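You operate a simulated robot arm through the tools that you are given. There is no shell and no other tool.

Carry out the task below with a simulated two-armed robot. There is one attempt and no reset: what you move stays moved.

## Task
Put the rubber foot from the top of the small pallet on top of the box there. Put the green tub on the square plate. Press the soap button two times. Stack the small box labelled "Cores" from the top of the coil bench on top of the small box marked "Seals". Take the motor marked "95" from the top of the right bench and leave it on the blue cover. Take the blue can from the top of the right bench and put it on top of the wood block there. Put two of the copper sleeves from the top of the right bench on the shelf of the electrics bench. The order is free. Set down upright: green tub, motor, can.

It is judged by the outcome, as a careful person would: the job done as asked, and still so three seconds after it is handed in. It fails if anything else is knocked over, pushed out of place, dropped, spilled or broken. A push-on lid holds only when it is set on centred and level and pressed home; a screw cap is set on level and turned clockwise until tight.

## Robot
Two 7-joint arms with fingered hands on one trunk, on a base that moves. Base frame: it is fixed to the floor where the robot stands at the start and does not move with it; the origin is under the middle of the robot, x ahead of it, y to its left, z up. Units: mm, rad, N and s.
The left shoulder is at the start at [128, 187, 1003], the right one opposite. With the tool pointing down near the work surface each hand reaches from about 100 to 760 mm from the robot's upright axis, wherever it stands, measured 20 degrees to its own side. Places, roughly: blue cover (15x10x1 cm) [-2200, -2700, 800]; box [1750, 750, 500]; can [-2250, -2750, 750]; copper sleeve (4x4x5 cm) [-1600, -3000, 800]; green tub (7x7x8 cm) [-500, 1200, 200]; motor [-2500, -3000, 750]; rubber foot (4x4x3 cm) [1600, 400, 400]; shelf of the electrics bench [-2800, -5600, 200]; small box [-1500, -1250, 1000]; soap button [-1000, -600, 1100]; square plate (12x12x1 cm) [-1700, -500, 1000]; wood block (6x12x7 cm) [-2000, -2700, 800]. Payload 3.6 kg a hand.
The TCP of each hand is the grasp point between the finger pads, 26 mm short of the fingertips. In the tool frame z runs along the fingers and y along their closing line. The gripper opens to 88 mm; its body begins 30 mm behind the TCP. The gripper is a hand of 3 fingers: y runs from the thumb to the fingers, the wrist lies at [-17, -98, -164] in the tool frame, and closing takes about 1.5 s.
Orientation is that of the tool frame in the base frame, as a unit quaternion [x, y, z, w]. With the fingers straight down and the wrist toward the robot, the tool's x, y and z point along [0, 1, 0], [1, 0, 0] and [0, 0, -1] of the base frame.

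## Interface
- The arms move only by the tool apply_moves. It takes "left_commands", "right_commands" or both (then of equal length, played together; a hand with none holds still); each is a list of rows, each an object (a shift or turn left out is 0, a gripper value left out holds the last) with "xyz": the shift along the tool's x, y, z in units of 150 mm (1.0 is 150 mm), a list of three; "delta_rot": the turn, a rotation vector about the tool's x, y, z in units of 60 degrees (1.0 is 60 degrees), a list of three. In form: [{"xyz": [tx, ty, tz], "delta_rot": [rx, ry, rz]}, ...]. A call has 1 to 20 rows; each row is the pose to reach, as a shift and turn from the pose commanded when the call began, along the tool's axes at that moment. "left_gripper" and "right_gripper" are, for a hand that has rows, the closure in counts, from 0 (fully open) to 255 (shut), set as the call begins (left out, the last holds). A call with a number of a shift or a turn outside -1 to 1 is refused whole. Rows are played at 5 a second. More than 50 mm and 0.15 rad between two rows, or a gripper value outside its range, and nothing of the call is played. Where a pose cannot be reached the arm comes as near as it can. A force on the tool above 40 N (or 10 N above the force at the start of the call, whichever is more), or a blocked arm, ends the call early, and 0.2 s more pass. Each finger travels about 153 mm/s and halts on what it meets, pressing with about 22 N; the grip force reading is that of the motor and also rises with nothing between the fingers. The clock runs only during rows and for 0.2 s after the last one: add rows that repeat a pose to give the fingers time. The reply holds the time, the measured pose of the TCP, the force on the tool along the base axes, the opening and the grip force, in the units named above and with some noise, with the torque about the TCP (base axes, N m) and any sound that the robot's microphone picked up.
- Cameras (640 x 400 px; columns grow to the right, rows downward): "scene" is now at [273.8, -2.8, 881.7]; the picture's right is [-0.02, -1.00, 0.00], its down [-0.56, 0.01, -0.83] and it looks along [0.83, -0.01, -0.56] (base axes); focal length 214 px, centre (320, 200). "left" rides on the left gripper at [-56, -80, -102] in its tool frame; the picture's right is [-0.73, -0.32, 0.60], its down [0.62, -0.67, 0.41] and it looks along [0.27, 0.68, 0.69] (tool axes); focal length 247 px, centre (320, 200). "right" rides on the right gripper at [56, -80, -102] in its tool frame; the picture's right is [-0.73, 0.32, -0.60], its down [-0.62, -0.67, 0.41] and it looks along [-0.27, 0.68, 0.69] (tool axes); focal length 247 px, centre (320, 200). There is no depth. A picture from a camera that has moved, and an enlarged one, comes with that camera's place and axes in the base frame and with its lens.
- get_image(camera): a new picture of that camera. The clock stands still meanwhile.
- lift_body(by): moves the trunk up (or, below 0, down) by that many mm; the arms and the scene camera ride with it, the base frame stays. It gives what a move gives, with no picture.
- steer(legs): drives the robot by 1 to 6 legs, each [ahead, left, turn to the left] in mm, mm and rad, along the robot's own axes; the way and the turn of a leg run together, so that a leg with both is an arc; at most 1500 mm and 3.142 rad a leg. The arms and the cameras ride along, it lands a little off, and it stops where it bumps. It gives what a move gives.
- curl_fingers(fingers, thumb_bend, thumb_turn, hand): sets how far each is bent, from 0 (flat) to 1 (curled in); at 0.3 the hand is open as for a grip, at 0.7 the pads meet at the TCP. One left out holds its place. A second passes; each finger stops where it meets its share of the squeeze, and holds until it gets a number again. A gripper value or a shape takes the hand back. It gives what a move gives, with no picture; readings hold the bend of each and the force on the fingers (four entries, about 0 where the hand has none), thumb and palm. thumb_turn goes from beside the hand (0) to across from the fingers (1), as for a grip.
- hand_shape(shape, hand): the hand has 3 fingers and takes this shape, open, in about a second: jaw (thumb against the fingers, like two jaws); tri (thumb and two fingers); tip (a fingertip pinch); poke (one finger out to press); point (the index stretched); flat (the hand flat); cup (the hand cupped); fist (a fist). The gripper value then closes the fingers along that shape, each until it touches; the sizes above hold for jaw. It gives what a move gives, with no picture.
- turn_head(pan, tilt): turns the head with the scene camera to pan (to the left, within 1.047 rad either way) and tilt (down, from -0.506 to 1.204), counted from straight ahead of the robot (the tilt from the chest, where the trunk bows). It gives what a move gives.
- zoom(camera, box): a new picture of the part [left, top, right, bottom] of that camera's present view, enlarged. The clock stands still meanwhile.
- job_done(): hands the job in; it is judged then, once.

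Nothing tells you exact positions but the pictures and the camera data. Unless the task says otherwise, let go and move clear before handing in.

The tools are called after "Request:" as name(argument=value, ...) on one line, values as JSON. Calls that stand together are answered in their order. apply_moves: Moves the arms, as the interface text tells. Its arguments: {"type":"object","properties":{"left_commands":{"type":"array"},"left_gripper":{"type":"number"},"right_commands":{"type":"array"},"right_gripper":{"type":"number"}},"required":[]} The other tools are called the same way: lift_body (by) moves the trunk up or down; hand_shape (shape, hand) gives the hand a shape; curl_fingers (fingers, thumb_bend, thumb_turn, hand) moves the fingers one by one; steer (legs) drives the base; turn_head (pan, tilt) turns the head that bears the scene camera; get_image (camera) takes a picture; zoom (camera, box) takes an enlarged picture of a part of a camera's view; job_done () hands the job in.

At the start:

```text
time_s: 0.0
left_ee_pos: [392.3, 128.7, 618.8]
left_orientation: [0.707, 0.707, 0.0, 0.001]
left_wrist_force: [-0.2, 0.1, 0.5]
left_torque: [0.01, 0.01, 0.02]
left_opening: 87.9
left_grasp_force: 0.1
left_shape: jaw
left_bend: [0.3, 0.3, 0.98]
left_finger forces: [0.1, 0.0, 0.0, 0.0, 0.0, 0.0]
right_ee_pos: [508.8, -259.2, 716.1]
right_orientation: [0.707, 0.707, 0.001, 0.0]
right_wrist_force: [1.7, 0.0, -0.4]
right_torque: [-0.03, -0.02, -0.01]
right_opening: 87.8
right_grasp_force: 0.0
right_shape: jaw
right_bend: [0.3, 0.3, 0.98]
right_finger forces: [0.1, 0.0, 0.0, 0.1, 0.0, 0.1]
trunk travel left (down, up): [-150.0, 607.0]
robot x, y, heading: [1.2, 0.5, -0.003]
head pan, tilt (commanded): [-0.016, 0.588]
```

scene: 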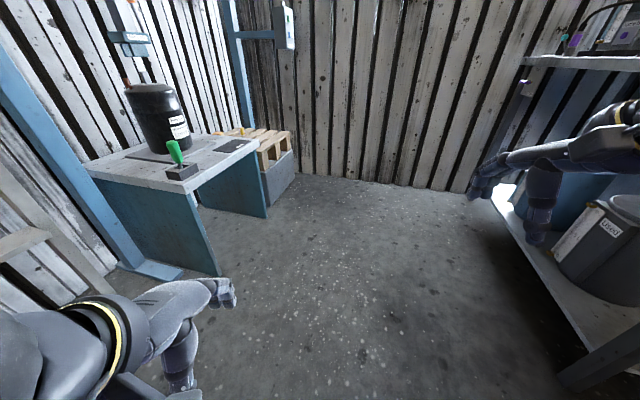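
right: 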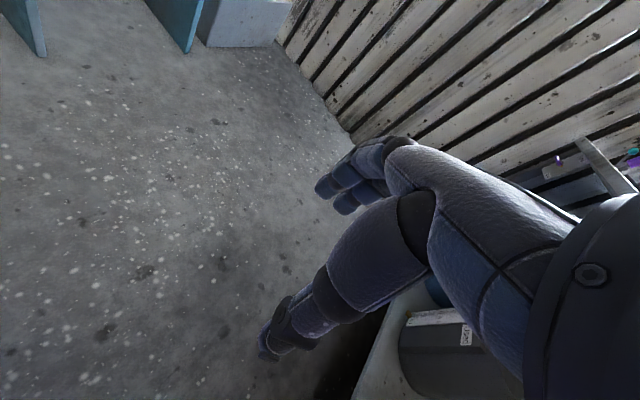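
left: 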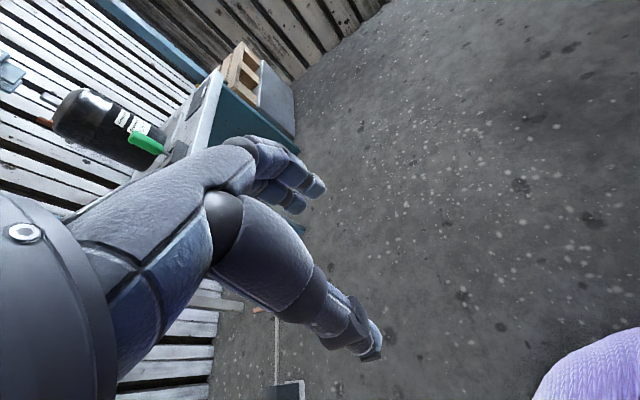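

I see a teal bench ahead-left with a small pallet behind it, and a rack on the right. I'll look around with the head first to map the surroundings.

Request:
turn_head(pan=0.4, tilt=0.4)

Request:
get_image(camera="scene")

Request:
zoom(camera="scene", box=[300, 100, 460, 200])

```text
time_s: 0.9
left_ee_pos: [390.7, 127.6, 618.2]
left_orientation: [0.707, 0.708, 0.0, 0.001]
left_wrist_force: [-0.3, 1.0, 1.1]
left_torque: [-0.03, 0.01, 0.01]
left_opening: 87.5
left_grasp_force: 0.1
left_shape: jaw
left_bend: [0.3, 0.3, 0.98]
left_finger forces: [0.0, 0.0, 0.1, 0.0, 0.1, 0.0]
right_ee_pos: [509.4, -259.4, 715.8]
right_orientation: [0.707, 0.707, 0.0, 0.0]
right_wrist_force: [0.4, 0.4, -0.4]
right_torque: [-0.02, -0.01, -0.01]
right_opening: 87.5
right_grasp_force: 0.1
right_shape: jaw
right_bend: [0.3, 0.3, 0.98]
right_finger forces: [0.1, 0.1, 0.1, 0.0, 0.0, 0.0]
trunk travel left (down, up): [-150.0, 607.0]
robot x, y, heading: [6.0, -2.2, 0.001]
head pan, tilt (commanded): [0.4, 0.4]
```

```text
taken
camera scene: at [270.4, 34.6, 898.9], right [0.39, -0.92, 0.0], down [-0.36, -0.15, -0.92], along [0.85, 0.36, -0.39], focal length 214 px, centre (320, 200)
```

scene: 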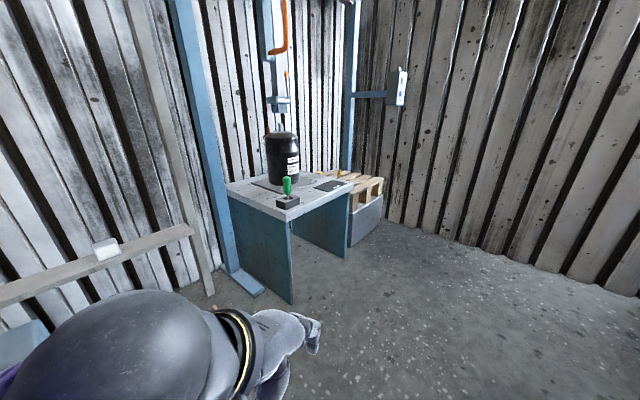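

```text
4.00 times, centred on (380, 150) of scene
camera zoom: at [270.4, 34.6, 898.9], right [0.39, -0.92, 0.0], down [-0.36, -0.15, -0.92], along [0.85, 0.36, -0.39], focal length 858 px, centre (80, 400)
```

zoom: 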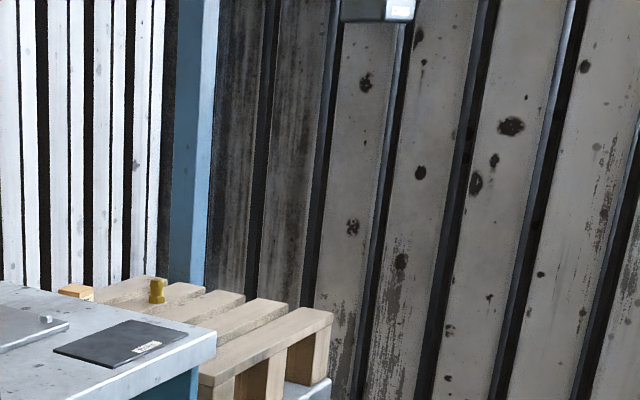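

The pallet is behind the bench, with a yellow piece and an orange box on it. I'll continue scanning left and right.

Request:
turn_head(pan=1.047, tilt=0.45)

Request:
get_image(camera="scene")

Request:
turn_head(pan=-1.047, tilt=0.3)

Request:
get_image(camera="scene")

```text
time_s: 1.9
left_ee_pos: [392.2, 128.5, 618.9]
left_orientation: [0.707, 0.707, 0.0, 0.0]
left_wrist_force: [0.5, -0.2, 0.9]
left_torque: [0.0, 0.01, 0.03]
left_opening: 87.7
left_grasp_force: 0.2
left_shape: jaw
left_bend: [0.3, 0.3, 0.98]
left_finger forces: [0.0, 0.0, 0.0, 0.0, 0.0, 0.1]
right_ee_pos: [508.6, -259.7, 716.0]
right_orientation: [0.707, 0.707, 0.0, 0.0]
right_wrist_force: [0.5, 0.1, 0.1]
right_torque: [0.0, 0.0, 0.0]
right_opening: 87.9
right_grasp_force: 0.1
right_shape: jaw
right_bend: [0.3, 0.3, 0.98]
right_finger forces: [0.1, 0.0, 0.0, 0.0, 0.0, 0.1]
trunk travel left (down, up): [-150.0, 607.0]
robot x, y, heading: [0.0, 0.3, -0.001]
head pan, tilt (commanded): [1.047, 0.45]
```

```text
taken
camera scene: at [231.1, 78.2, 894.3], right [0.87, -0.5, 0.0], down [-0.22, -0.38, -0.9], along [0.45, 0.78, -0.44], focal length 214 px, centre (320, 200)
```

scene: 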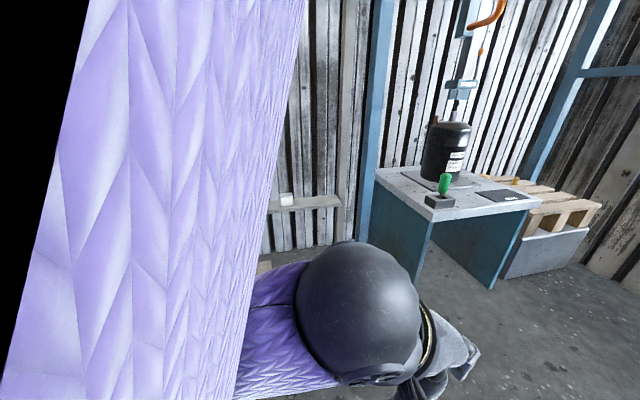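

```text
time_s: 3.9
left_ee_pos: [393.0, 129.2, 617.6]
left_orientation: [0.707, 0.707, 0.0, 0.0]
left_wrist_force: [0.6, 0.1, 0.3]
left_torque: [0.0, 0.01, -0.01]
left_opening: 87.8
left_grasp_force: 0.0
left_shape: jaw
left_bend: [0.3, 0.3, 0.98]
left_finger forces: [0.0, 0.1, 0.1, 0.0, 0.0, 0.0]
right_ee_pos: [509.0, -258.2, 715.6]
right_orientation: [0.707, 0.707, 0.0, 0.0]
right_wrist_force: [-0.6, 0.0, 0.8]
right_torque: [-0.03, 0.01, 0.02]
right_opening: 87.5
right_grasp_force: 0.0
right_shape: jaw
right_bend: [0.3, 0.3, 0.98]
right_finger forces: [0.1, 0.0, 0.0, 0.0, 0.1, 0.0]
trunk travel left (down, up): [-150.0, 607.0]
robot x, y, heading: [-0.5, 0.7, -0.001]
head pan, tilt (commanded): [-1.047, 0.3]
```

```text
taken
camera scene: at [231.8, -82.2, 908.2], right [-0.87, -0.5, 0.0], down [-0.15, 0.26, -0.96], along [0.48, -0.83, -0.3], focal length 214 px, centre (320, 200)
```

scene: 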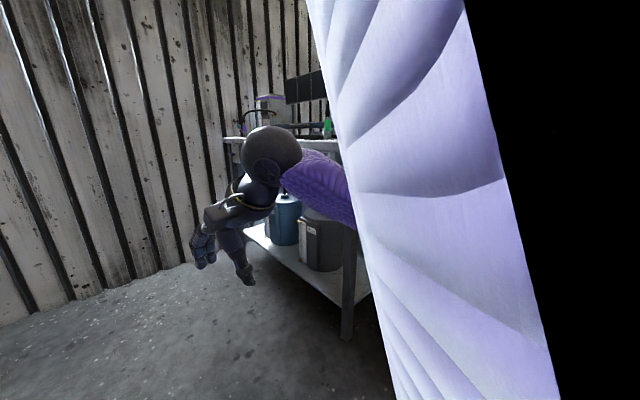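

The room is rotated about -17° from my start frame; the pallet sits against the far wall behind the bench, its front edge in line with the bench front. I'll turn to face the bench line, then slide sideways to the pallet.

Request:
turn_head(pan=0.0, tilt=0.5)

Request:
steer(legs=[[0, 0, 1.27]])

Request:
get_image(camera="scene")

```text
time_s: 5.2
left_ee_pos: [391.8, 128.7, 618.9]
left_orientation: [0.707, 0.707, 0.0, 0.0]
left_wrist_force: [-0.2, -0.7, 0.2]
left_torque: [0.02, 0.0, 0.01]
left_opening: 87.5
left_grasp_force: 0.1
left_shape: jaw
left_bend: [0.3, 0.3, 0.98]
left_finger forces: [0.0, 0.0, 0.0, 0.1, 0.0, 0.0]
right_ee_pos: [508.7, -260.1, 715.4]
right_orientation: [0.707, 0.707, 0.0, 0.0]
right_wrist_force: [0.0, -0.3, 0.0]
right_torque: [-0.02, -0.01, -0.01]
right_opening: 87.4
right_grasp_force: 0.1
right_shape: jaw
right_bend: [0.3, 0.3, 0.98]
right_finger forces: [0.0, 0.1, 0.0, 0.0, 0.0, 0.0]
trunk travel left (down, up): [-150.0, 607.0]
robot x, y, heading: [-0.6, -5.3, -0.003]
head pan, tilt (commanded): [0.0, 0.499]
```

```text
time_s: 8.8
left_ee_pos: [-11.0, 412.4, 618.6]
left_orientation: [0.144, 0.99, 0.0, 0.001]
left_wrist_force: [-0.1, -0.6, -1.2]
left_torque: [-0.03, -0.01, 0.02]
left_opening: 87.7
left_grasp_force: 0.0
left_shape: jaw
left_bend: [0.3, 0.3, 0.98]
left_finger forces: [0.0, 0.1, 0.1, 0.1, 0.1, 0.0]
right_ee_pos: [393.5, 413.5, 716.2]
right_orientation: [0.145, 0.989, 0.001, 0.0]
right_wrist_force: [0.0, 0.0, -0.7]
right_torque: [0.0, 0.01, -0.04]
right_opening: 87.7
right_grasp_force: 0.0
right_shape: jaw
right_bend: [0.3, 0.3, 0.98]
right_finger forces: [0.0, 0.1, 0.0, 0.0, 0.0, 0.0]
trunk travel left (down, up): [-150.0, 607.0]
robot x, y, heading: [4.3, -1.1, 1.278]
head pan, tilt (commanded): [0.0, 0.499]
```

```text
taken
camera scene: at [78.0, 264.5, 889.8], right [0.96, -0.29, 0.0], down [-0.14, -0.46, -0.88], along [0.25, 0.84, -0.48], focal length 214 px, centre (320, 200)
```

scene: 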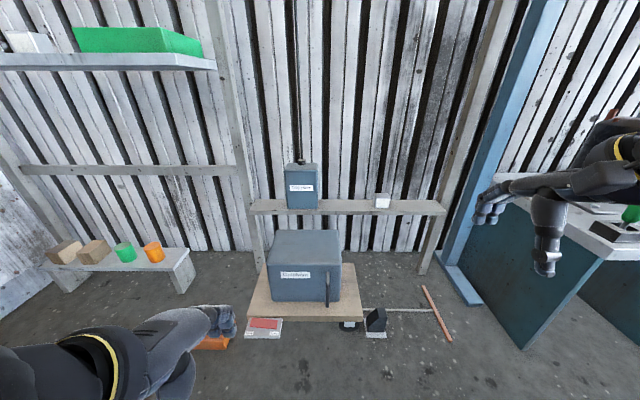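

I see the green tub on a low bench at left for later. Now I slide right towards the pallet while keeping distance from the bench.

Request:
steer(legs=[[0, -1390, 0]])

Request:
get_image(camera="scene")

```text
time_s: 15.7
left_ee_pos: [1307.8, 35.1, 618.2]
left_orientation: [0.132, 0.991, 0.001, 0.0]
left_wrist_force: [-0.3, 0.1, 0.0]
left_torque: [0.0, 0.01, 0.0]
left_opening: 87.9
left_grasp_force: 0.0
left_shape: jaw
left_bend: [0.3, 0.3, 0.98]
left_finger forces: [0.0, 0.0, 0.0, 0.0, 0.1, 0.0]
right_ee_pos: [1713.7, 45.5, 715.1]
right_orientation: [0.131, 0.991, 0.0, 0.001]
right_wrist_force: [0.1, 0.7, -0.4]
right_torque: [0.0, 0.02, 0.02]
right_opening: 87.5
right_grasp_force: 0.1
right_shape: jaw
right_bend: [0.3, 0.3, 0.98]
right_finger forces: [0.0, 0.0, 0.1, 0.1, 0.0, 0.0]
trunk travel left (down, up): [-150.0, 607.0]
robot x, y, heading: [1329.7, -377.1, 1.31]
head pan, tilt (commanded): [0.0, 0.499]
```

```text
taken
camera scene: at [1401.5, -111.3, 889.8], right [0.97, -0.26, 0.0], down [-0.12, -0.46, -0.88], along [0.23, 0.85, -0.48], focal length 214 px, centre (320, 200)
```

scene: 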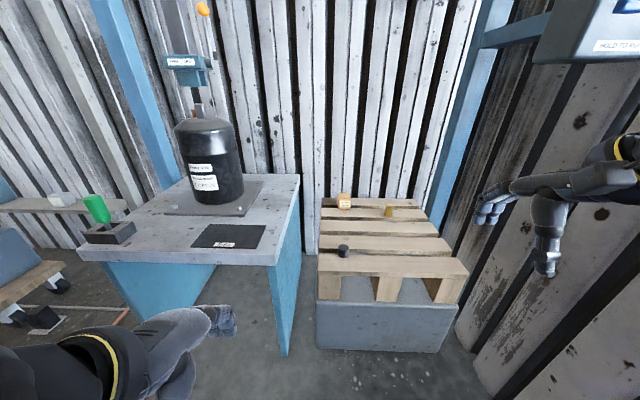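

The dark rubber foot is on the pallet front board and a small orange box is at the back. Zooming in to measure.

Request:
zoom(camera="scene", box=[300, 160, 460, 260])

```text
4.00 times, centred on (380, 210) of scene
camera zoom: at [1401.5, -111.3, 889.8], right [0.97, -0.26, 0.0], down [-0.12, -0.46, -0.88], along [0.23, 0.85, -0.48], focal length 858 px, centre (80, 160)
```

zoom: 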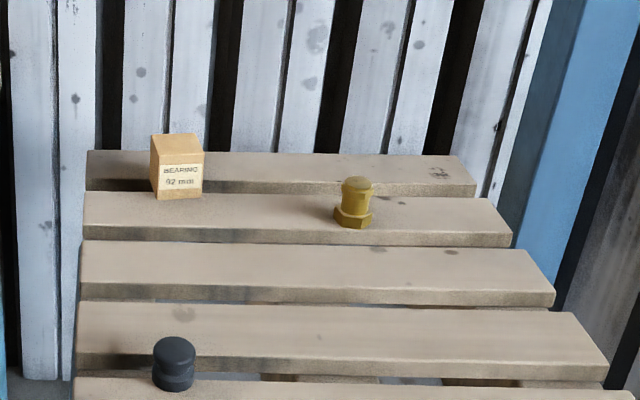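

The foot is near [1611, 372, 400] and the box near [1720, 656, 400]. I'll tuck the left arm up and back to stay clear of the compressor, then move in so the right hand can reach both.

Request:
apply_moves(left_commands=[{"xyz": [0.1, -0.2, -0.2]}, {"xyz": [0.2, -0.4, -0.4]}, {"xyz": [0.3, -0.6, -0.6]}, {"xyz": [0.4, -0.8, -0.8]}, {"xyz": [0.5, -1.0, -1.0]}, {"xyz": [0.5, -1.0, -1.0]}])

Request:
steer(legs=[[250, 140, -0.03]])

Request:
turn_head(pan=-0.2, tilt=1.0)

Request:
get_image(camera="scene")

```text
time_s: 17.1
left_ee_pos: [1278.5, -22.8, 643.3]
left_orientation: [0.115, 0.993, 0.015, -0.01]
left_wrist_force: [0.5, -0.2, -0.3]
left_torque: [0.02, 0.01, 0.02]
left_opening: 87.9
left_grasp_force: 0.1
left_shape: jaw
left_bend: [0.3, 0.3, 0.97]
left_finger forces: [0.1, 0.0, 0.0, 0.0, 0.0, 0.1]
left hand out of reach, approached as far as the arm can: row 2, 3, 4, 5, 6
right_ee_pos: [1712.9, 45.8, 716.2]
right_orientation: [0.131, 0.991, 0.0, 0.0]
right_wrist_force: [0.7, 0.2, -0.1]
right_torque: [0.0, -0.02, 0.0]
right_opening: 87.8
right_grasp_force: 0.0
right_shape: jaw
right_bend: [0.3, 0.3, 0.98]
right_finger forces: [0.0, 0.0, 0.0, 0.1, 0.1, 0.0]
trunk travel left (down, up): [-150.0, 607.0]
robot x, y, heading: [1330.0, -383.4, 1.307]
head pan, tilt (commanded): [0.0, 0.499]
```

```text
time_s: 19.1
left_ee_pos: [1218.4, 257.1, 641.6]
left_orientation: [0.131, 0.991, 0.011, -0.013]
left_wrist_force: [-0.6, -0.1, -0.2]
left_torque: [0.0, 0.02, -0.01]
left_opening: 87.9
left_grasp_force: 0.0
left_shape: jaw
left_bend: [0.3, 0.3, 0.97]
left_finger forces: [0.1, 0.1, 0.1, 0.0, 0.0, 0.0]
right_ee_pos: [1656.7, 315.2, 715.6]
right_orientation: [0.145, 0.989, 0.0, -0.001]
right_wrist_force: [0.9, 0.7, -0.2]
right_torque: [0.0, 0.0, 0.04]
right_opening: 87.7
right_grasp_force: 0.1
right_shape: jaw
right_bend: [0.3, 0.3, 0.98]
right_finger forces: [0.0, 0.1, 0.0, 0.1, 0.1, 0.0]
trunk travel left (down, up): [-150.0, 607.0]
robot x, y, heading: [1263.7, -98.4, 1.281]
head pan, tilt (commanded): [0.0, 0.499]
```

```text
time_s: 20.0
left_ee_pos: [1217.4, 256.6, 643.0]
left_orientation: [0.129, 0.991, 0.011, -0.014]
left_wrist_force: [-0.2, 0.2, -0.2]
left_torque: [0.01, -0.02, -0.01]
left_opening: 88.3
left_grasp_force: 0.0
left_shape: jaw
left_bend: [0.3, 0.3, 0.97]
left_finger forces: [0.0, 0.0, 0.0, 0.0, 0.1, 0.0]
right_ee_pos: [1657.0, 315.7, 715.9]
right_orientation: [0.145, 0.989, 0.001, 0.001]
right_wrist_force: [-0.3, -0.6, -0.5]
right_torque: [0.0, 0.0, 0.01]
right_opening: 87.8
right_grasp_force: 0.0
right_shape: jaw
right_bend: [0.3, 0.3, 0.98]
right_finger forces: [0.0, 0.0, 0.1, 0.0, 0.1, 0.0]
trunk travel left (down, up): [-150.0, 607.0]
robot x, y, heading: [1260.9, -96.0, 1.278]
head pan, tilt (commanded): [-0.201, 1.0]
```

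```text
taken
camera scene: at [1347.6, 141.6, 848.7], right [0.88, -0.47, 0.0], down [-0.4, -0.74, -0.54], along [0.26, 0.48, -0.84], focal length 214 px, centre (320, 200)
```

scene: 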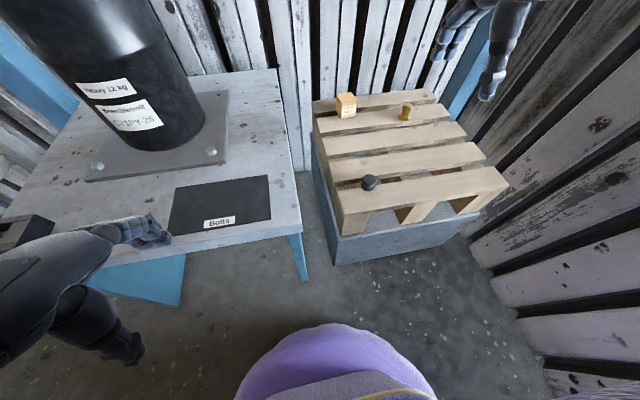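

The base front sits about 275 mm ahead of the axis, so I'll shift right in front of the pallet, close in a little, and turn left so the right shoulder comes forward.

Request:
steer(legs=[[0, -146, 0], [95, 0, 0], [0, 0, 0.5]])

Request:
turn_head(pan=-0.5, tilt=0.85)

Request:
get_image(camera="scene")

Request:
get_image(camera="right")

```text
time_s: 23.5
left_ee_pos: [1218.3, 240.5, 642.1]
left_orientation: [-0.122, 0.992, 0.008, -0.017]
left_wrist_force: [0.5, 0.3, -0.3]
left_torque: [0.01, 0.02, 0.01]
left_opening: 87.8
left_grasp_force: 0.1
left_shape: jaw
left_bend: [0.3, 0.3, 0.97]
left_finger forces: [0.0, 0.1, 0.0, 0.0, 0.0, 0.1]
right_ee_pos: [1574.7, 503.5, 715.5]
right_orientation: [-0.107, 0.994, 0.0, 0.0]
right_wrist_force: [-0.2, -0.1, 0.0]
right_torque: [0.0, 0.01, 0.02]
right_opening: 87.8
right_grasp_force: 0.1
right_shape: jaw
right_bend: [0.3, 0.3, 0.98]
right_finger forces: [0.0, 0.0, 0.1, 0.0, 0.0, 0.0]
trunk travel left (down, up): [-150.0, 607.0]
robot x, y, heading: [1429.2, -48.3, 1.786]
head pan, tilt (commanded): [-0.201, 1.0]
```

```text
time_s: 24.3
left_ee_pos: [1218.2, 241.1, 641.1]
left_orientation: [-0.122, 0.992, 0.008, -0.017]
left_wrist_force: [-0.5, 0.2, 0.5]
left_torque: [0.0, -0.01, 0.0]
left_opening: 88.1
left_grasp_force: 0.1
left_shape: jaw
left_bend: [0.3, 0.3, 0.97]
left_finger forces: [0.1, 0.1, 0.0, 0.1, 0.0, 0.0]
right_ee_pos: [1575.2, 504.0, 716.5]
right_orientation: [-0.107, 0.994, -0.001, 0.001]
right_wrist_force: [-0.3, -0.2, 0.4]
right_torque: [0.02, -0.03, 0.0]
right_opening: 87.9
right_grasp_force: 0.2
right_shape: jaw
right_bend: [0.3, 0.3, 0.98]
right_finger forces: [0.0, 0.0, 0.1, 0.0, 0.0, 0.0]
trunk travel left (down, up): [-150.0, 607.0]
robot x, y, heading: [1430.9, -46.5, 1.784]
head pan, tilt (commanded): [-0.499, 0.85]
```

```text
taken
camera scene: at [1410.3, 208.1, 859.8], right [0.96, -0.28, 0.0], down [-0.21, -0.72, -0.66], along [0.19, 0.63, -0.75], focal length 214 px, centre (320, 200)
```

scene: 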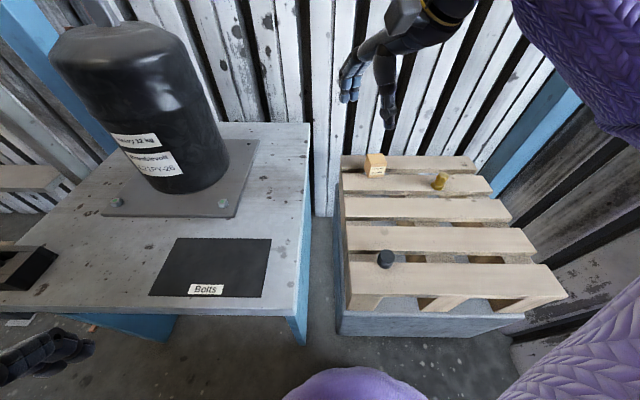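

```text
taken
camera right: at [1536.4, 414.7, 819.9], right [0.65, 0.47, 0.6], down [0.75, -0.52, -0.41], along [0.12, 0.72, -0.69], focal length 247 px, centre (320, 200)
```

right: 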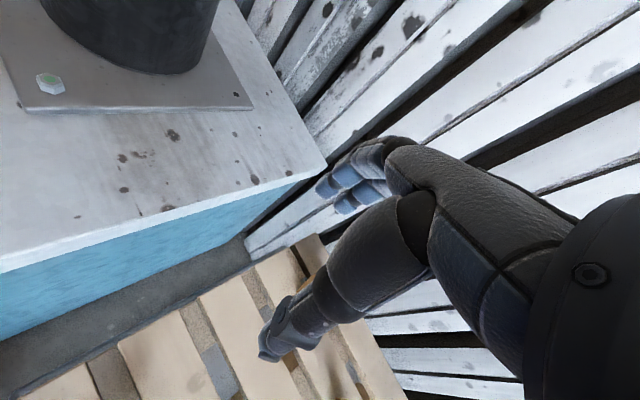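

Both items are now in reach of the right hand. Zooming to refine positions.

Request:
zoom(camera="scene", box=[340, 140, 500, 280])

```text
2.86 times, centred on (420, 210) of scene
camera zoom: at [1410.3, 208.1, 859.8], right [0.96, -0.28, 0.0], down [-0.21, -0.72, -0.66], along [0.19, 0.63, -0.75], focal length 613 px, centre (34, 171)
```

zoom: 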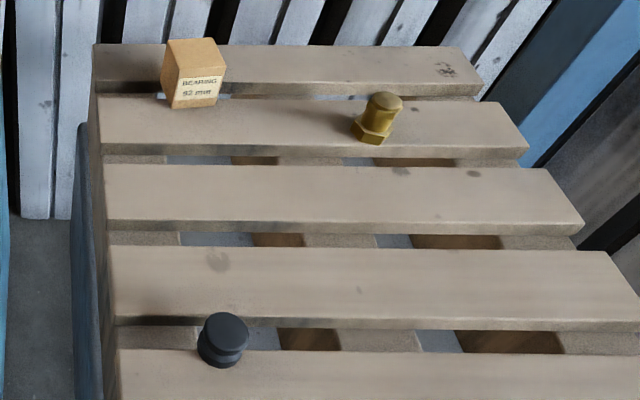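

Foot centre is about (1610, 371, 425), box top about (1708, 634, 474). I'll bring the right hand back over the foot and part way down, then check.

Request:
apply_moves(right_commands=[{"xyz": [-0.02, -0.3, 0]}, {"xyz": [-0.04, -0.6, 0]}, {"xyz": [-0.04, -0.92, 0]}, {"xyz": [-0.04, -0.92, 0.3]}, {"xyz": [-0.04, -0.92, 0.6]}, {"xyz": [-0.04, -0.92, 0.9]}, {"xyz": [-0.04, -0.92, 1.0]}, {"xyz": [-0.04, -0.92, 1.0]}], right_gripper=0)

Request:
get_image(camera="right")

Request:
get_image(camera="scene")

```text
time_s: 26.1
left_ee_pos: [1218.6, 240.7, 640.3]
left_orientation: [-0.122, 0.992, 0.007, -0.017]
left_wrist_force: [-0.1, -0.5, 0.3]
left_torque: [0.01, 0.02, -0.01]
left_opening: 87.9
left_grasp_force: 0.1
left_shape: jaw
left_bend: [0.3, 0.3, 0.97]
left_finger forces: [0.1, 0.0, 0.0, 0.1, 0.0, 0.0]
right_ee_pos: [1610.8, 370.9, 566.9]
right_orientation: [-0.107, 0.994, 0.0, 0.001]
right_wrist_force: [-0.1, -0.4, -0.3]
right_torque: [0.0, 0.0, 0.01]
right_opening: 87.8
right_grasp_force: 0.0
right_shape: jaw
right_bend: [0.3, 0.3, 0.98]
right_finger forces: [0.1, 0.0, 0.0, 0.0, 0.0, 0.1]
right hand out of reach, approached as far as the arm can: row 2, 3, 4
trunk travel left (down, up): [-150.0, 607.0]
robot x, y, heading: [1430.4, -45.6, 1.786]
head pan, tilt (commanded): [-0.499, 0.85]
```

```text
taken
camera right: at [1572.4, 281.8, 670.7], right [0.65, 0.47, 0.6], down [0.75, -0.52, -0.41], along [0.12, 0.72, -0.69], focal length 247 px, centre (320, 200)
```

right: 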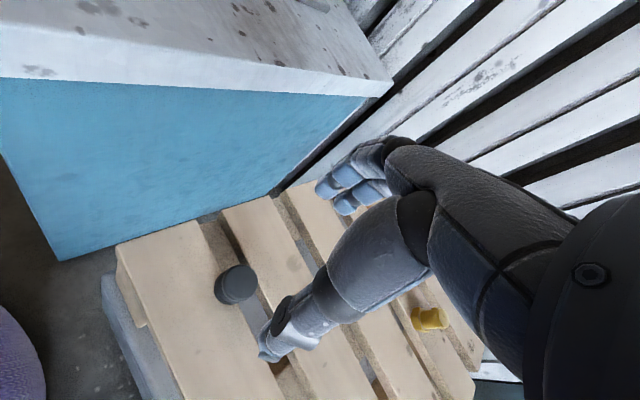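

```text
taken
camera scene: at [1410.4, 208.0, 859.8], right [0.96, -0.28, 0.0], down [-0.21, -0.72, -0.66], along [0.19, 0.63, -0.75], focal length 214 px, centre (320, 200)
```

scene: 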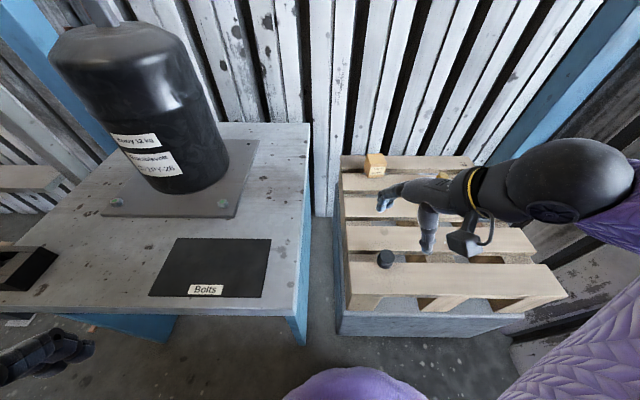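

Hand camera confirms the foot at (1610, 372). I'll descend to just above the board and close.

Request:
apply_moves(right_commands=[{"xyz": [0, 0, 0.27]}, {"xyz": [0, 0, 0.54]}, {"xyz": [0, 0, 0.8]}, {"xyz": [0, 0, 0.8]}], right_gripper=0)

Request:
get_image(camera="right")

Request:
get_image(camera="scene")

```text
time_s: 27.1
left_ee_pos: [1217.3, 240.8, 641.7]
left_orientation: [-0.121, 0.992, 0.008, -0.017]
left_wrist_force: [0.6, -0.4, -0.4]
left_torque: [0.01, 0.02, 0.0]
left_opening: 87.7
left_grasp_force: 0.1
left_shape: jaw
left_bend: [0.3, 0.3, 0.97]
left_finger forces: [0.0, 0.1, 0.0, 0.1, 0.1, 0.0]
right_ee_pos: [1609.8, 371.2, 446.5]
right_orientation: [-0.107, 0.994, 0.0, 0.0]
right_wrist_force: [0.3, -0.1, -0.6]
right_torque: [0.0, -0.01, 0.02]
right_opening: 87.9
right_grasp_force: 0.1
right_shape: jaw
right_bend: [0.3, 0.3, 0.98]
right_finger forces: [0.0, 0.0, 0.1, 0.1, 0.0, 0.0]
trunk travel left (down, up): [-150.0, 607.0]
robot x, y, heading: [1430.2, -46.2, 1.78]
head pan, tilt (commanded): [-0.499, 0.85]
```

```text
taken
camera right: at [1570.7, 281.4, 550.5], right [0.65, 0.47, 0.6], down [0.75, -0.52, -0.41], along [0.12, 0.72, -0.69], focal length 247 px, centre (320, 200)
```

right: 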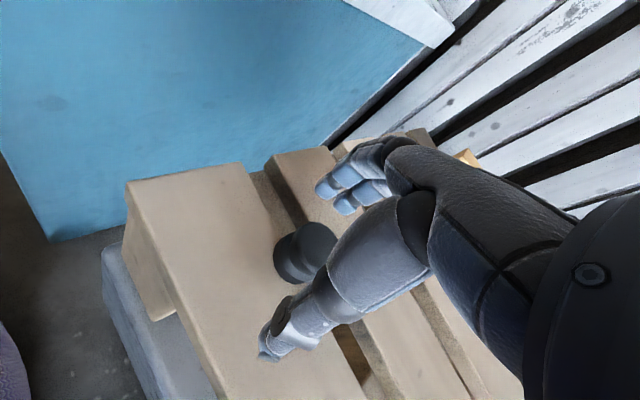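

```text
taken
camera scene: at [1410.4, 208.1, 859.8], right [0.96, -0.28, 0.0], down [-0.21, -0.72, -0.66], along [0.19, 0.63, -0.75], focal length 214 px, centre (320, 200)
```

scene: 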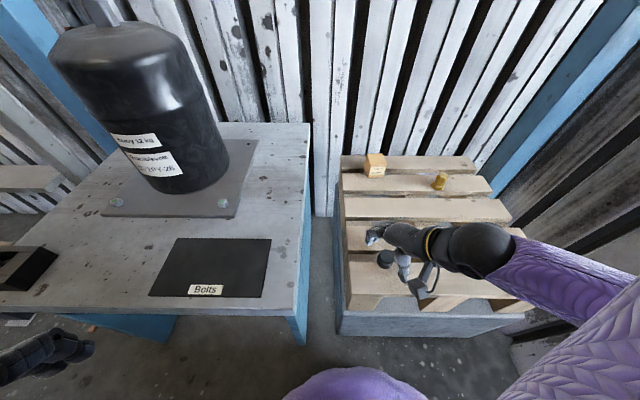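

The foot sits centred between thumb and fingers. Closing the grip now.

Request:
apply_moves(right_commands=[{"xyz": [0, 0, 0]}, {"xyz": [0, 0, 0]}, {"xyz": [0, 0, 0]}, {"xyz": [0, 0, 0]}, {"xyz": [0, 0, 0]}, {"xyz": [0, 0, 0]}, {"xyz": [0, 0, 0]}, {"xyz": [0, 0, 0]}], right_gripper=255)

Request:
get_image(camera="right")

```text
time_s: 28.9
left_ee_pos: [1217.2, 241.0, 640.6]
left_orientation: [-0.122, 0.992, 0.008, -0.018]
left_wrist_force: [-0.7, 0.1, 0.4]
left_torque: [0.0, -0.01, 0.05]
left_opening: 88.0
left_grasp_force: 0.1
left_shape: jaw
left_bend: [0.3, 0.3, 0.97]
left_finger forces: [0.0, 0.1, 0.0, 0.0, 0.0, 0.1]
right_ee_pos: [1609.3, 371.0, 447.0]
right_orientation: [-0.107, 0.994, 0.001, 0.0]
right_wrist_force: [0.1, 0.6, -0.9]
right_torque: [0.01, 0.0, 0.0]
right_opening: 24.6
right_grasp_force: 22.3
right_shape: jaw
right_bend: [0.63, 0.69, 1.0]
right_finger forces: [6.1, 14.4, 0.0, 0.0, 19.8, 0.1]
trunk travel left (down, up): [-150.0, 607.0]
robot x, y, heading: [1429.8, -49.2, 1.776]
head pan, tilt (commanded): [-0.499, 0.85]
```

```text
taken
camera right: at [1570.7, 281.4, 550.8], right [0.65, 0.47, 0.6], down [0.75, -0.52, -0.41], along [0.12, 0.72, -0.69], focal length 247 px, centre (320, 200)
```

right: 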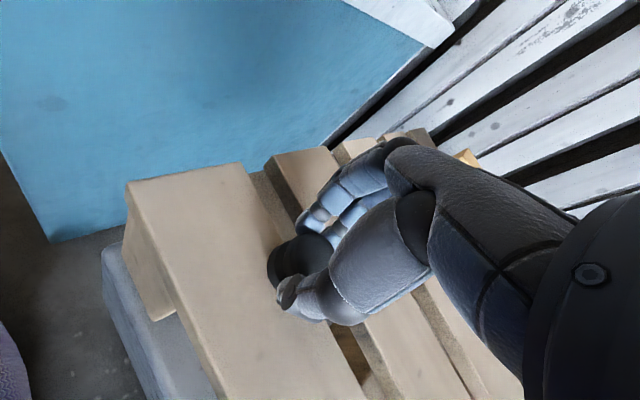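

The fingers have closed on the foot with about 20 N. I'll lift slightly and check whether it comes along.

Request:
apply_moves(right_commands=[{"xyz": [0, 0, -0.1]}, {"xyz": [0, 0, -0.25]}, {"xyz": [0, 0, -0.25]}])

Request:
get_image(camera="right")

Request:
zoom(camera="scene", box=[340, 190, 500, 290])

```text
time_s: 29.7
left_ee_pos: [1219.1, 240.9, 641.6]
left_orientation: [-0.122, 0.992, 0.008, -0.018]
left_wrist_force: [0.5, -0.9, 0.4]
left_torque: [0.01, 0.01, -0.03]
left_opening: 88.0
left_grasp_force: 0.1
left_shape: jaw
left_bend: [0.3, 0.3, 0.97]
left_finger forces: [0.2, 0.1, 0.0, 0.0, 0.0, 0.1]
right_ee_pos: [1610.9, 370.2, 484.2]
right_orientation: [-0.107, 0.994, 0.0, 0.0]
right_wrist_force: [0.0, 0.0, -0.4]
right_torque: [-0.03, 0.03, -0.01]
right_opening: 24.3
right_grasp_force: 21.3
right_shape: jaw
right_bend: [0.63, 0.69, 1.0]
right_finger forces: [6.1, 14.7, 0.1, 0.0, 19.8, 0.0]
trunk travel left (down, up): [-150.0, 607.0]
robot x, y, heading: [1429.3, -45.1, 1.783]
head pan, tilt (commanded): [-0.499, 0.85]
```

```text
taken
camera right: at [1572.0, 281.5, 587.8], right [0.65, 0.47, 0.6], down [0.75, -0.52, -0.41], along [0.12, 0.72, -0.69], focal length 247 px, centre (320, 200)
```

right: 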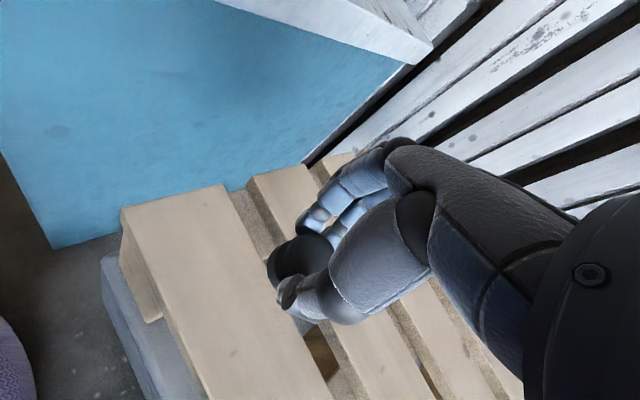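

```text
4.00 times, centred on (420, 240) of scene
camera zoom: at [1410.4, 208.1, 859.8], right [0.96, -0.28, 0.0], down [-0.21, -0.72, -0.66], along [0.19, 0.63, -0.75], focal length 858 px, centre (-80, 40)
```

zoom: 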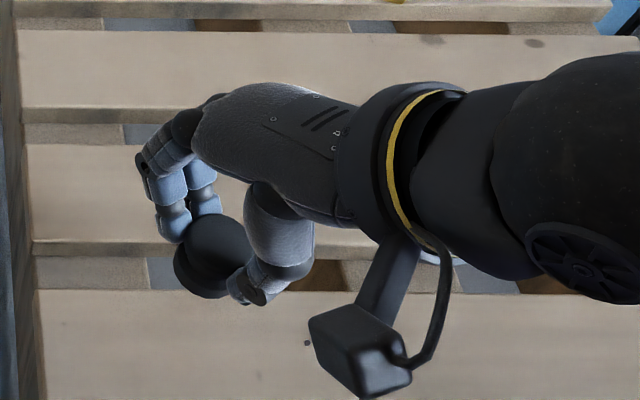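

The foot lifts with the hand. I'll raise it and carry it towards the box in two moves.

Request:
apply_moves(right_commands=[{"xyz": [0, 0, -0.3]}, {"xyz": [0, 0, -0.6]}, {"xyz": [-0.17, 0.27, -0.6]}, {"xyz": [-0.34, 0.54, -0.6]}, {"xyz": [-0.51, 0.81, -0.6]}, {"xyz": [-0.51, 0.81, -0.6]}])

Request:
apply_moves(right_commands=[{"xyz": [-0.17, 0.27, 0]}, {"xyz": [-0.34, 0.54, 0]}, {"xyz": [-0.51, 0.8, 0]}, {"xyz": [-0.51, 0.8, 0]}])

Request:
get_image(camera="right")

Request:
zoom(camera="scene", box=[300, 80, 500, 205])

```text
time_s: 31.1
left_ee_pos: [1218.5, 240.7, 641.5]
left_orientation: [-0.123, 0.992, 0.008, -0.017]
left_wrist_force: [-0.8, -0.3, 0.7]
left_torque: [0.0, 0.02, 0.04]
left_opening: 87.8
left_grasp_force: 0.1
left_shape: jaw
left_bend: [0.3, 0.3, 0.97]
left_finger forces: [0.1, 0.0, 0.1, 0.0, 0.1, 0.0]
right_ee_pos: [1659.8, 506.2, 573.5]
right_orientation: [-0.107, 0.994, 0.001, 0.0]
right_wrist_force: [-0.1, -0.3, 0.1]
right_torque: [0.01, 0.0, -0.02]
right_opening: 24.5
right_grasp_force: 22.1
right_shape: jaw
right_bend: [0.63, 0.7, 1.0]
right_finger forces: [6.2, 14.7, 0.1, 0.1, 19.8, 0.0]
trunk travel left (down, up): [-150.0, 607.0]
robot x, y, heading: [1431.0, -47.2, 1.784]
head pan, tilt (commanded): [-0.499, 0.85]
```

```text
time_s: 32.1
left_ee_pos: [1217.7, 241.2, 641.1]
left_orientation: [-0.122, 0.992, 0.008, -0.017]
left_wrist_force: [-0.1, 0.0, -0.5]
left_torque: [0.0, 0.0, -0.01]
left_opening: 87.7
left_grasp_force: 0.1
left_shape: jaw
left_bend: [0.3, 0.3, 0.97]
left_finger forces: [0.0, 0.1, 0.0, 0.0, 0.0, 0.0]
right_ee_pos: [1709.0, 639.1, 570.9]
right_orientation: [-0.108, 0.994, -0.001, 0.0]
right_wrist_force: [0.5, -0.3, 0.4]
right_torque: [-0.01, 0.03, 0.02]
right_opening: 24.6
right_grasp_force: 21.9
right_shape: jaw
right_bend: [0.63, 0.7, 1.0]
right_finger forces: [6.2, 14.6, 0.0, 0.1, 19.8, 0.1]
trunk travel left (down, up): [-150.0, 607.0]
robot x, y, heading: [1429.9, -46.4, 1.786]
head pan, tilt (commanded): [-0.499, 0.85]
```

```text
taken
camera right: at [1671.4, 549.5, 676.2], right [0.65, 0.47, 0.6], down [0.75, -0.52, -0.41], along [0.12, 0.72, -0.69], focal length 247 px, centre (320, 200)
```

right: 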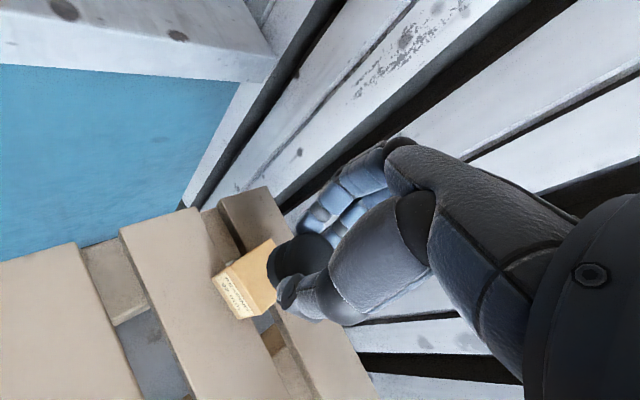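

```text
3.20 times, centred on (400, 142) of scene
camera zoom: at [1410.4, 208.2, 859.8], right [0.96, -0.28, 0.0], down [-0.21, -0.72, -0.66], along [0.19, 0.63, -0.75], focal length 686 px, centre (64, 384)
```

zoom: 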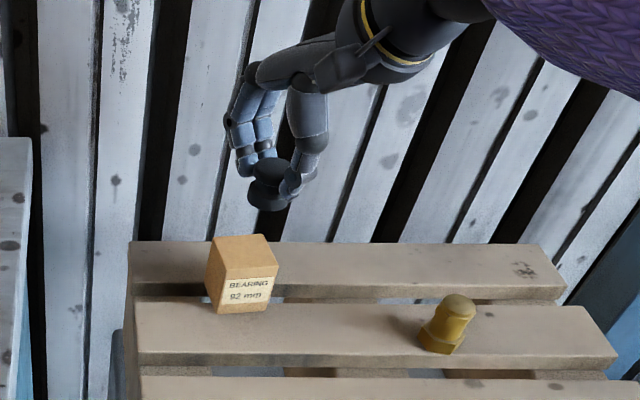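

The foot is above the box. I'll zoom in on both views to align it with the box top.

Request:
zoom(camera="right", box=[190, 200, 350, 340])

Request:
zoom(camera="scene", box=[340, 110, 420, 190])

```text
2.86 times, centred on (270, 270) of right
camera zoom: at [1671.4, 549.5, 676.2], right [0.65, 0.47, 0.6], down [0.75, -0.52, -0.41], along [0.12, 0.72, -0.69], focal length 706 px, centre (463, 0)
```

zoom: 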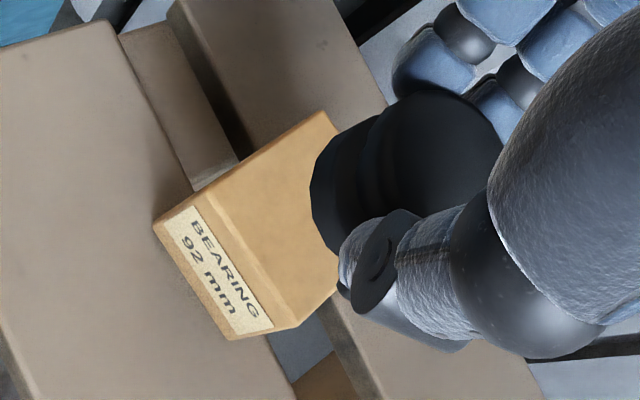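

```text
5.00 times, centred on (380, 150) of scene
camera zoom: at [1410.4, 208.2, 859.8], right [0.96, -0.28, 0.0], down [-0.21, -0.72, -0.66], along [0.19, 0.63, -0.75], focal length 1072 px, centre (20, 450)
```

zoom: 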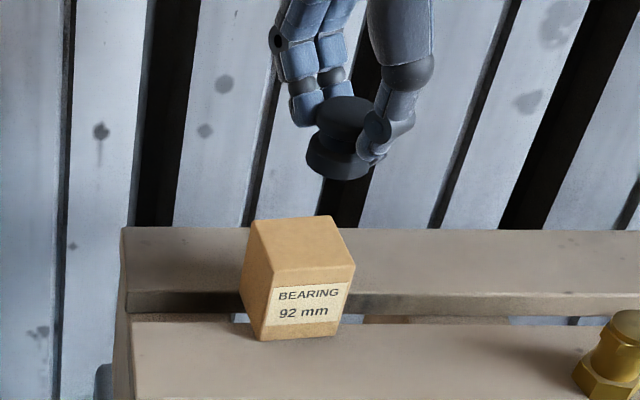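

Triangulating both views, the box top centre is about (1719, 652, 463) and the held foot about (1712, 634, 546). I'll shift by (+7, +18), descend most of the way, and check again.

Request:
apply_moves(right_commands=[{"xyz": [-0.07, 0.107, 0]}, {"xyz": [-0.07, 0.107, 0.15]}, {"xyz": [-0.07, 0.107, 0.3]}, {"xyz": [-0.07, 0.107, 0.3]}])

Request:
zoom(camera="right", box=[190, 200, 350, 340])

Request:
zoom(camera="scene", box=[340, 110, 420, 190])

```text
time_s: 33.1
left_ee_pos: [1217.0, 241.0, 641.1]
left_orientation: [-0.123, 0.992, 0.007, -0.017]
left_wrist_force: [-0.1, 0.0, -0.1]
left_torque: [0.03, 0.02, 0.03]
left_opening: 88.0
left_grasp_force: 0.0
left_shape: jaw
left_bend: [0.3, 0.3, 0.97]
left_finger forces: [0.0, 0.1, 0.0, 0.0, 0.0, 0.1]
right_ee_pos: [1715.3, 655.2, 528.2]
right_orientation: [-0.107, 0.994, 0.0, 0.0]
right_wrist_force: [0.0, 0.0, 0.7]
right_torque: [0.01, -0.01, 0.01]
right_opening: 24.4
right_grasp_force: 22.3
right_shape: jaw
right_bend: [0.63, 0.7, 1.0]
right_finger forces: [6.2, 14.5, 0.1, 0.0, 19.8, 0.0]
trunk travel left (down, up): [-150.0, 607.0]
robot x, y, heading: [1428.6, -45.7, 1.785]
head pan, tilt (commanded): [-0.499, 0.85]
```

```text
2.86 times, centred on (270, 270) of right
camera zoom: at [1676.6, 566.5, 631.9], right [0.65, 0.47, 0.6], down [0.75, -0.52, -0.41], along [0.12, 0.72, -0.69], focal length 706 px, centre (463, 0)
```

zoom: 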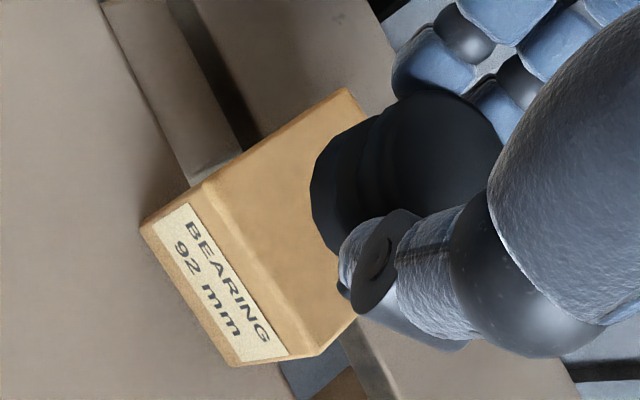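

```text
5.00 times, centred on (380, 150) of scene
camera zoom: at [1410.4, 208.2, 859.8], right [0.96, -0.28, 0.0], down [-0.21, -0.72, -0.66], along [0.19, 0.63, -0.75], focal length 1072 px, centre (20, 450)
```

zoom: 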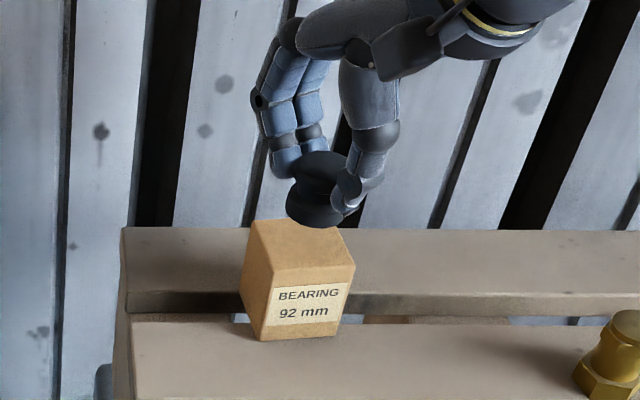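

Alignment looks good (within about 3 mm). I'll descend in small steps towards contact.

Request:
apply_moves(right_commands=[{"xyz": [0, 0.013, 0.07]}, {"xyz": [0, 0.013, 0.13]}, {"xyz": [0, 0.013, 0.13]}])

Request:
zoom(camera="scene", box=[340, 110, 420, 190])

Request:
zoom(camera="right", box=[190, 200, 350, 340])

```text
time_s: 33.9
left_ee_pos: [1218.3, 240.6, 640.8]
left_orientation: [-0.122, 0.992, 0.008, -0.017]
left_wrist_force: [0.2, 0.2, 0.3]
left_torque: [-0.03, 0.02, 0.02]
left_opening: 88.1
left_grasp_force: 0.0
left_shape: jaw
left_bend: [0.3, 0.3, 0.97]
left_finger forces: [0.0, 0.0, 0.1, 0.0, 0.1, 0.0]
right_ee_pos: [1714.7, 657.2, 509.6]
right_orientation: [-0.107, 0.994, 0.0, 0.0]
right_wrist_force: [-0.2, 0.7, 0.3]
right_torque: [-0.01, 0.0, -0.01]
right_opening: 24.6
right_grasp_force: 21.7
right_shape: jaw
right_bend: [0.63, 0.7, 1.0]
right_finger forces: [6.2, 14.6, 0.0, 0.0, 19.9, 0.0]
trunk travel left (down, up): [-150.0, 607.0]
robot x, y, heading: [1426.4, -45.4, 1.786]
head pan, tilt (commanded): [-0.499, 0.85]
```

```text
5.00 times, centred on (380, 150) of scene
camera zoom: at [1410.4, 208.1, 859.8], right [0.96, -0.28, 0.0], down [-0.21, -0.72, -0.66], along [0.19, 0.63, -0.75], focal length 1072 px, centre (20, 450)
```

zoom: 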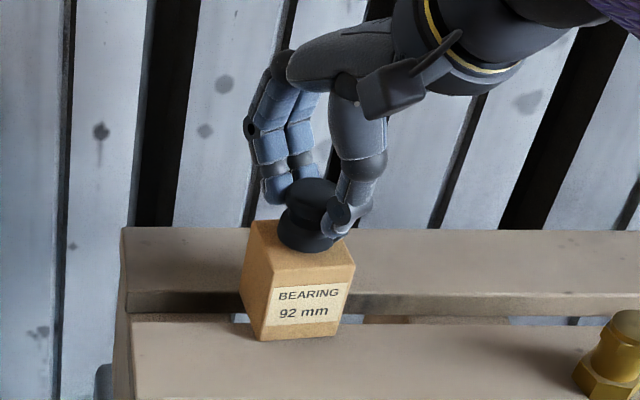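

```text
2.86 times, centred on (270, 270) of right
camera zoom: at [1676.5, 568.9, 612.7], right [0.65, 0.47, 0.6], down [0.75, -0.52, -0.41], along [0.12, 0.72, -0.69], focal length 706 px, centre (463, 0)
```

zoom: 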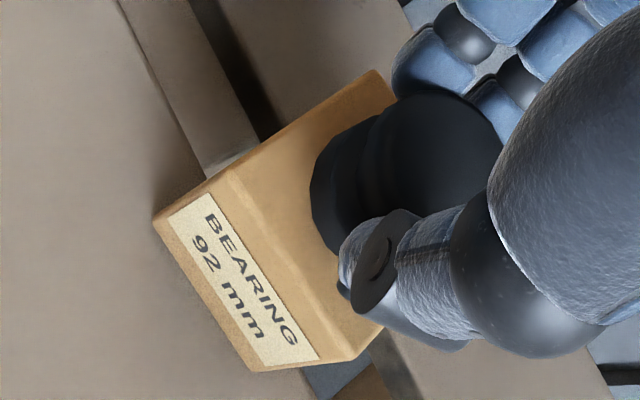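

Foot is just above the box. Stepping down a few millimetres at a time, watching the force.

Request:
apply_moves(right_commands=[{"xyz": [0, 0, 0.02]}, {"xyz": [0, 0, 0.033]}, {"xyz": [0, 0, 0.033]}])

Request:
apply_moves(right_commands=[{"xyz": [0, 0, 0.013]}, {"xyz": [0, 0, 0.013]}])

```text
time_s: 34.7
left_ee_pos: [1217.8, 239.7, 641.2]
left_orientation: [-0.121, 0.992, 0.008, -0.016]
left_wrist_force: [0.5, -0.1, -0.4]
left_torque: [0.0, -0.03, -0.03]
left_opening: 88.1
left_grasp_force: 0.0
left_shape: jaw
left_bend: [0.3, 0.3, 0.97]
left_finger forces: [0.0, 0.0, 0.0, 0.1, 0.0, 0.0]
right_ee_pos: [1713.7, 659.2, 503.7]
right_orientation: [-0.107, 0.994, -0.001, -0.001]
right_wrist_force: [0.9, -0.1, 0.4]
right_torque: [-0.03, -0.02, 0.01]
right_opening: 24.4
right_grasp_force: 22.0
right_shape: jaw
right_bend: [0.63, 0.7, 1.0]
right_finger forces: [6.1, 14.6, 0.0, 0.0, 19.8, 0.1]
trunk travel left (down, up): [-150.0, 607.0]
robot x, y, heading: [1429.1, -44.8, 1.785]
head pan, tilt (commanded): [-0.499, 0.85]
```

```text
time_s: 35.3
left_ee_pos: [1217.7, 240.5, 641.8]
left_orientation: [-0.122, 0.992, 0.008, -0.016]
left_wrist_force: [-0.7, -1.0, 0.8]
left_torque: [0.0, -0.01, -0.03]
left_opening: 87.7
left_grasp_force: 0.1
left_shape: jaw
left_bend: [0.3, 0.3, 0.97]
left_finger forces: [0.0, 0.0, 0.0, 0.0, 0.1, 0.0]
right_ee_pos: [1715.6, 658.8, 502.1]
right_orientation: [-0.107, 0.994, 0.0, 0.0]
right_wrist_force: [0.6, 0.0, 1.8]
right_torque: [-0.08, -0.02, -0.01]
right_opening: 24.6
right_grasp_force: 21.5
right_shape: jaw
right_bend: [0.63, 0.7, 1.0]
right_finger forces: [6.3, 14.6, 0.1, 0.0, 20.4, 0.1]
trunk travel left (down, up): [-150.0, 607.0]
robot x, y, heading: [1429.7, -50.1, 1.785]
head pan, tilt (commanded): [-0.499, 0.85]
```

Contact is starting (z force 1.8 N). One more tiny step and a look before opening.

Request:
apply_moves(right_commands=[{"xyz": [0, 0, 0.01]}, {"xyz": [0, 0, 0.01]}])

Request:
zoom(camera="scene", box=[340, 110, 420, 190])

```text
time_s: 35.9
left_ee_pos: [1218.6, 241.2, 641.7]
left_orientation: [-0.123, 0.992, 0.008, -0.017]
left_wrist_force: [0.0, 0.0, -0.4]
left_torque: [0.04, 0.0, -0.02]
left_opening: 87.9
left_grasp_force: 0.0
left_shape: jaw
left_bend: [0.3, 0.3, 0.97]
left_finger forces: [0.0, 0.1, 0.0, 0.1, 0.0, 0.0]
right_ee_pos: [1714.3, 659.8, 502.0]
right_orientation: [-0.108, 0.994, 0.001, 0.001]
right_wrist_force: [-1.0, 0.1, 7.8]
right_torque: [-0.1, -0.04, 0.02]
right_opening: 24.9
right_grasp_force: 21.4
right_shape: jaw
right_bend: [0.63, 0.7, 1.0]
right_finger forces: [6.5, 15.8, 0.0, 0.0, 21.4, 0.2]
trunk travel left (down, up): [-150.0, 607.0]
robot x, y, heading: [1428.6, -46.6, 1.781]
head pan, tilt (commanded): [-0.499, 0.85]
```

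```text
5.00 times, centred on (380, 150) of scene
camera zoom: at [1410.2, 207.6, 860.1], right [0.96, -0.28, 0.0], down [-0.21, -0.72, -0.66], along [0.19, 0.63, -0.75], focal length 1072 px, centre (20, 450)
```

zoom: 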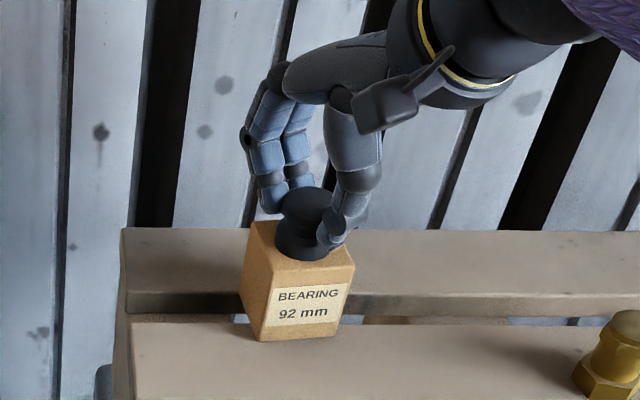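

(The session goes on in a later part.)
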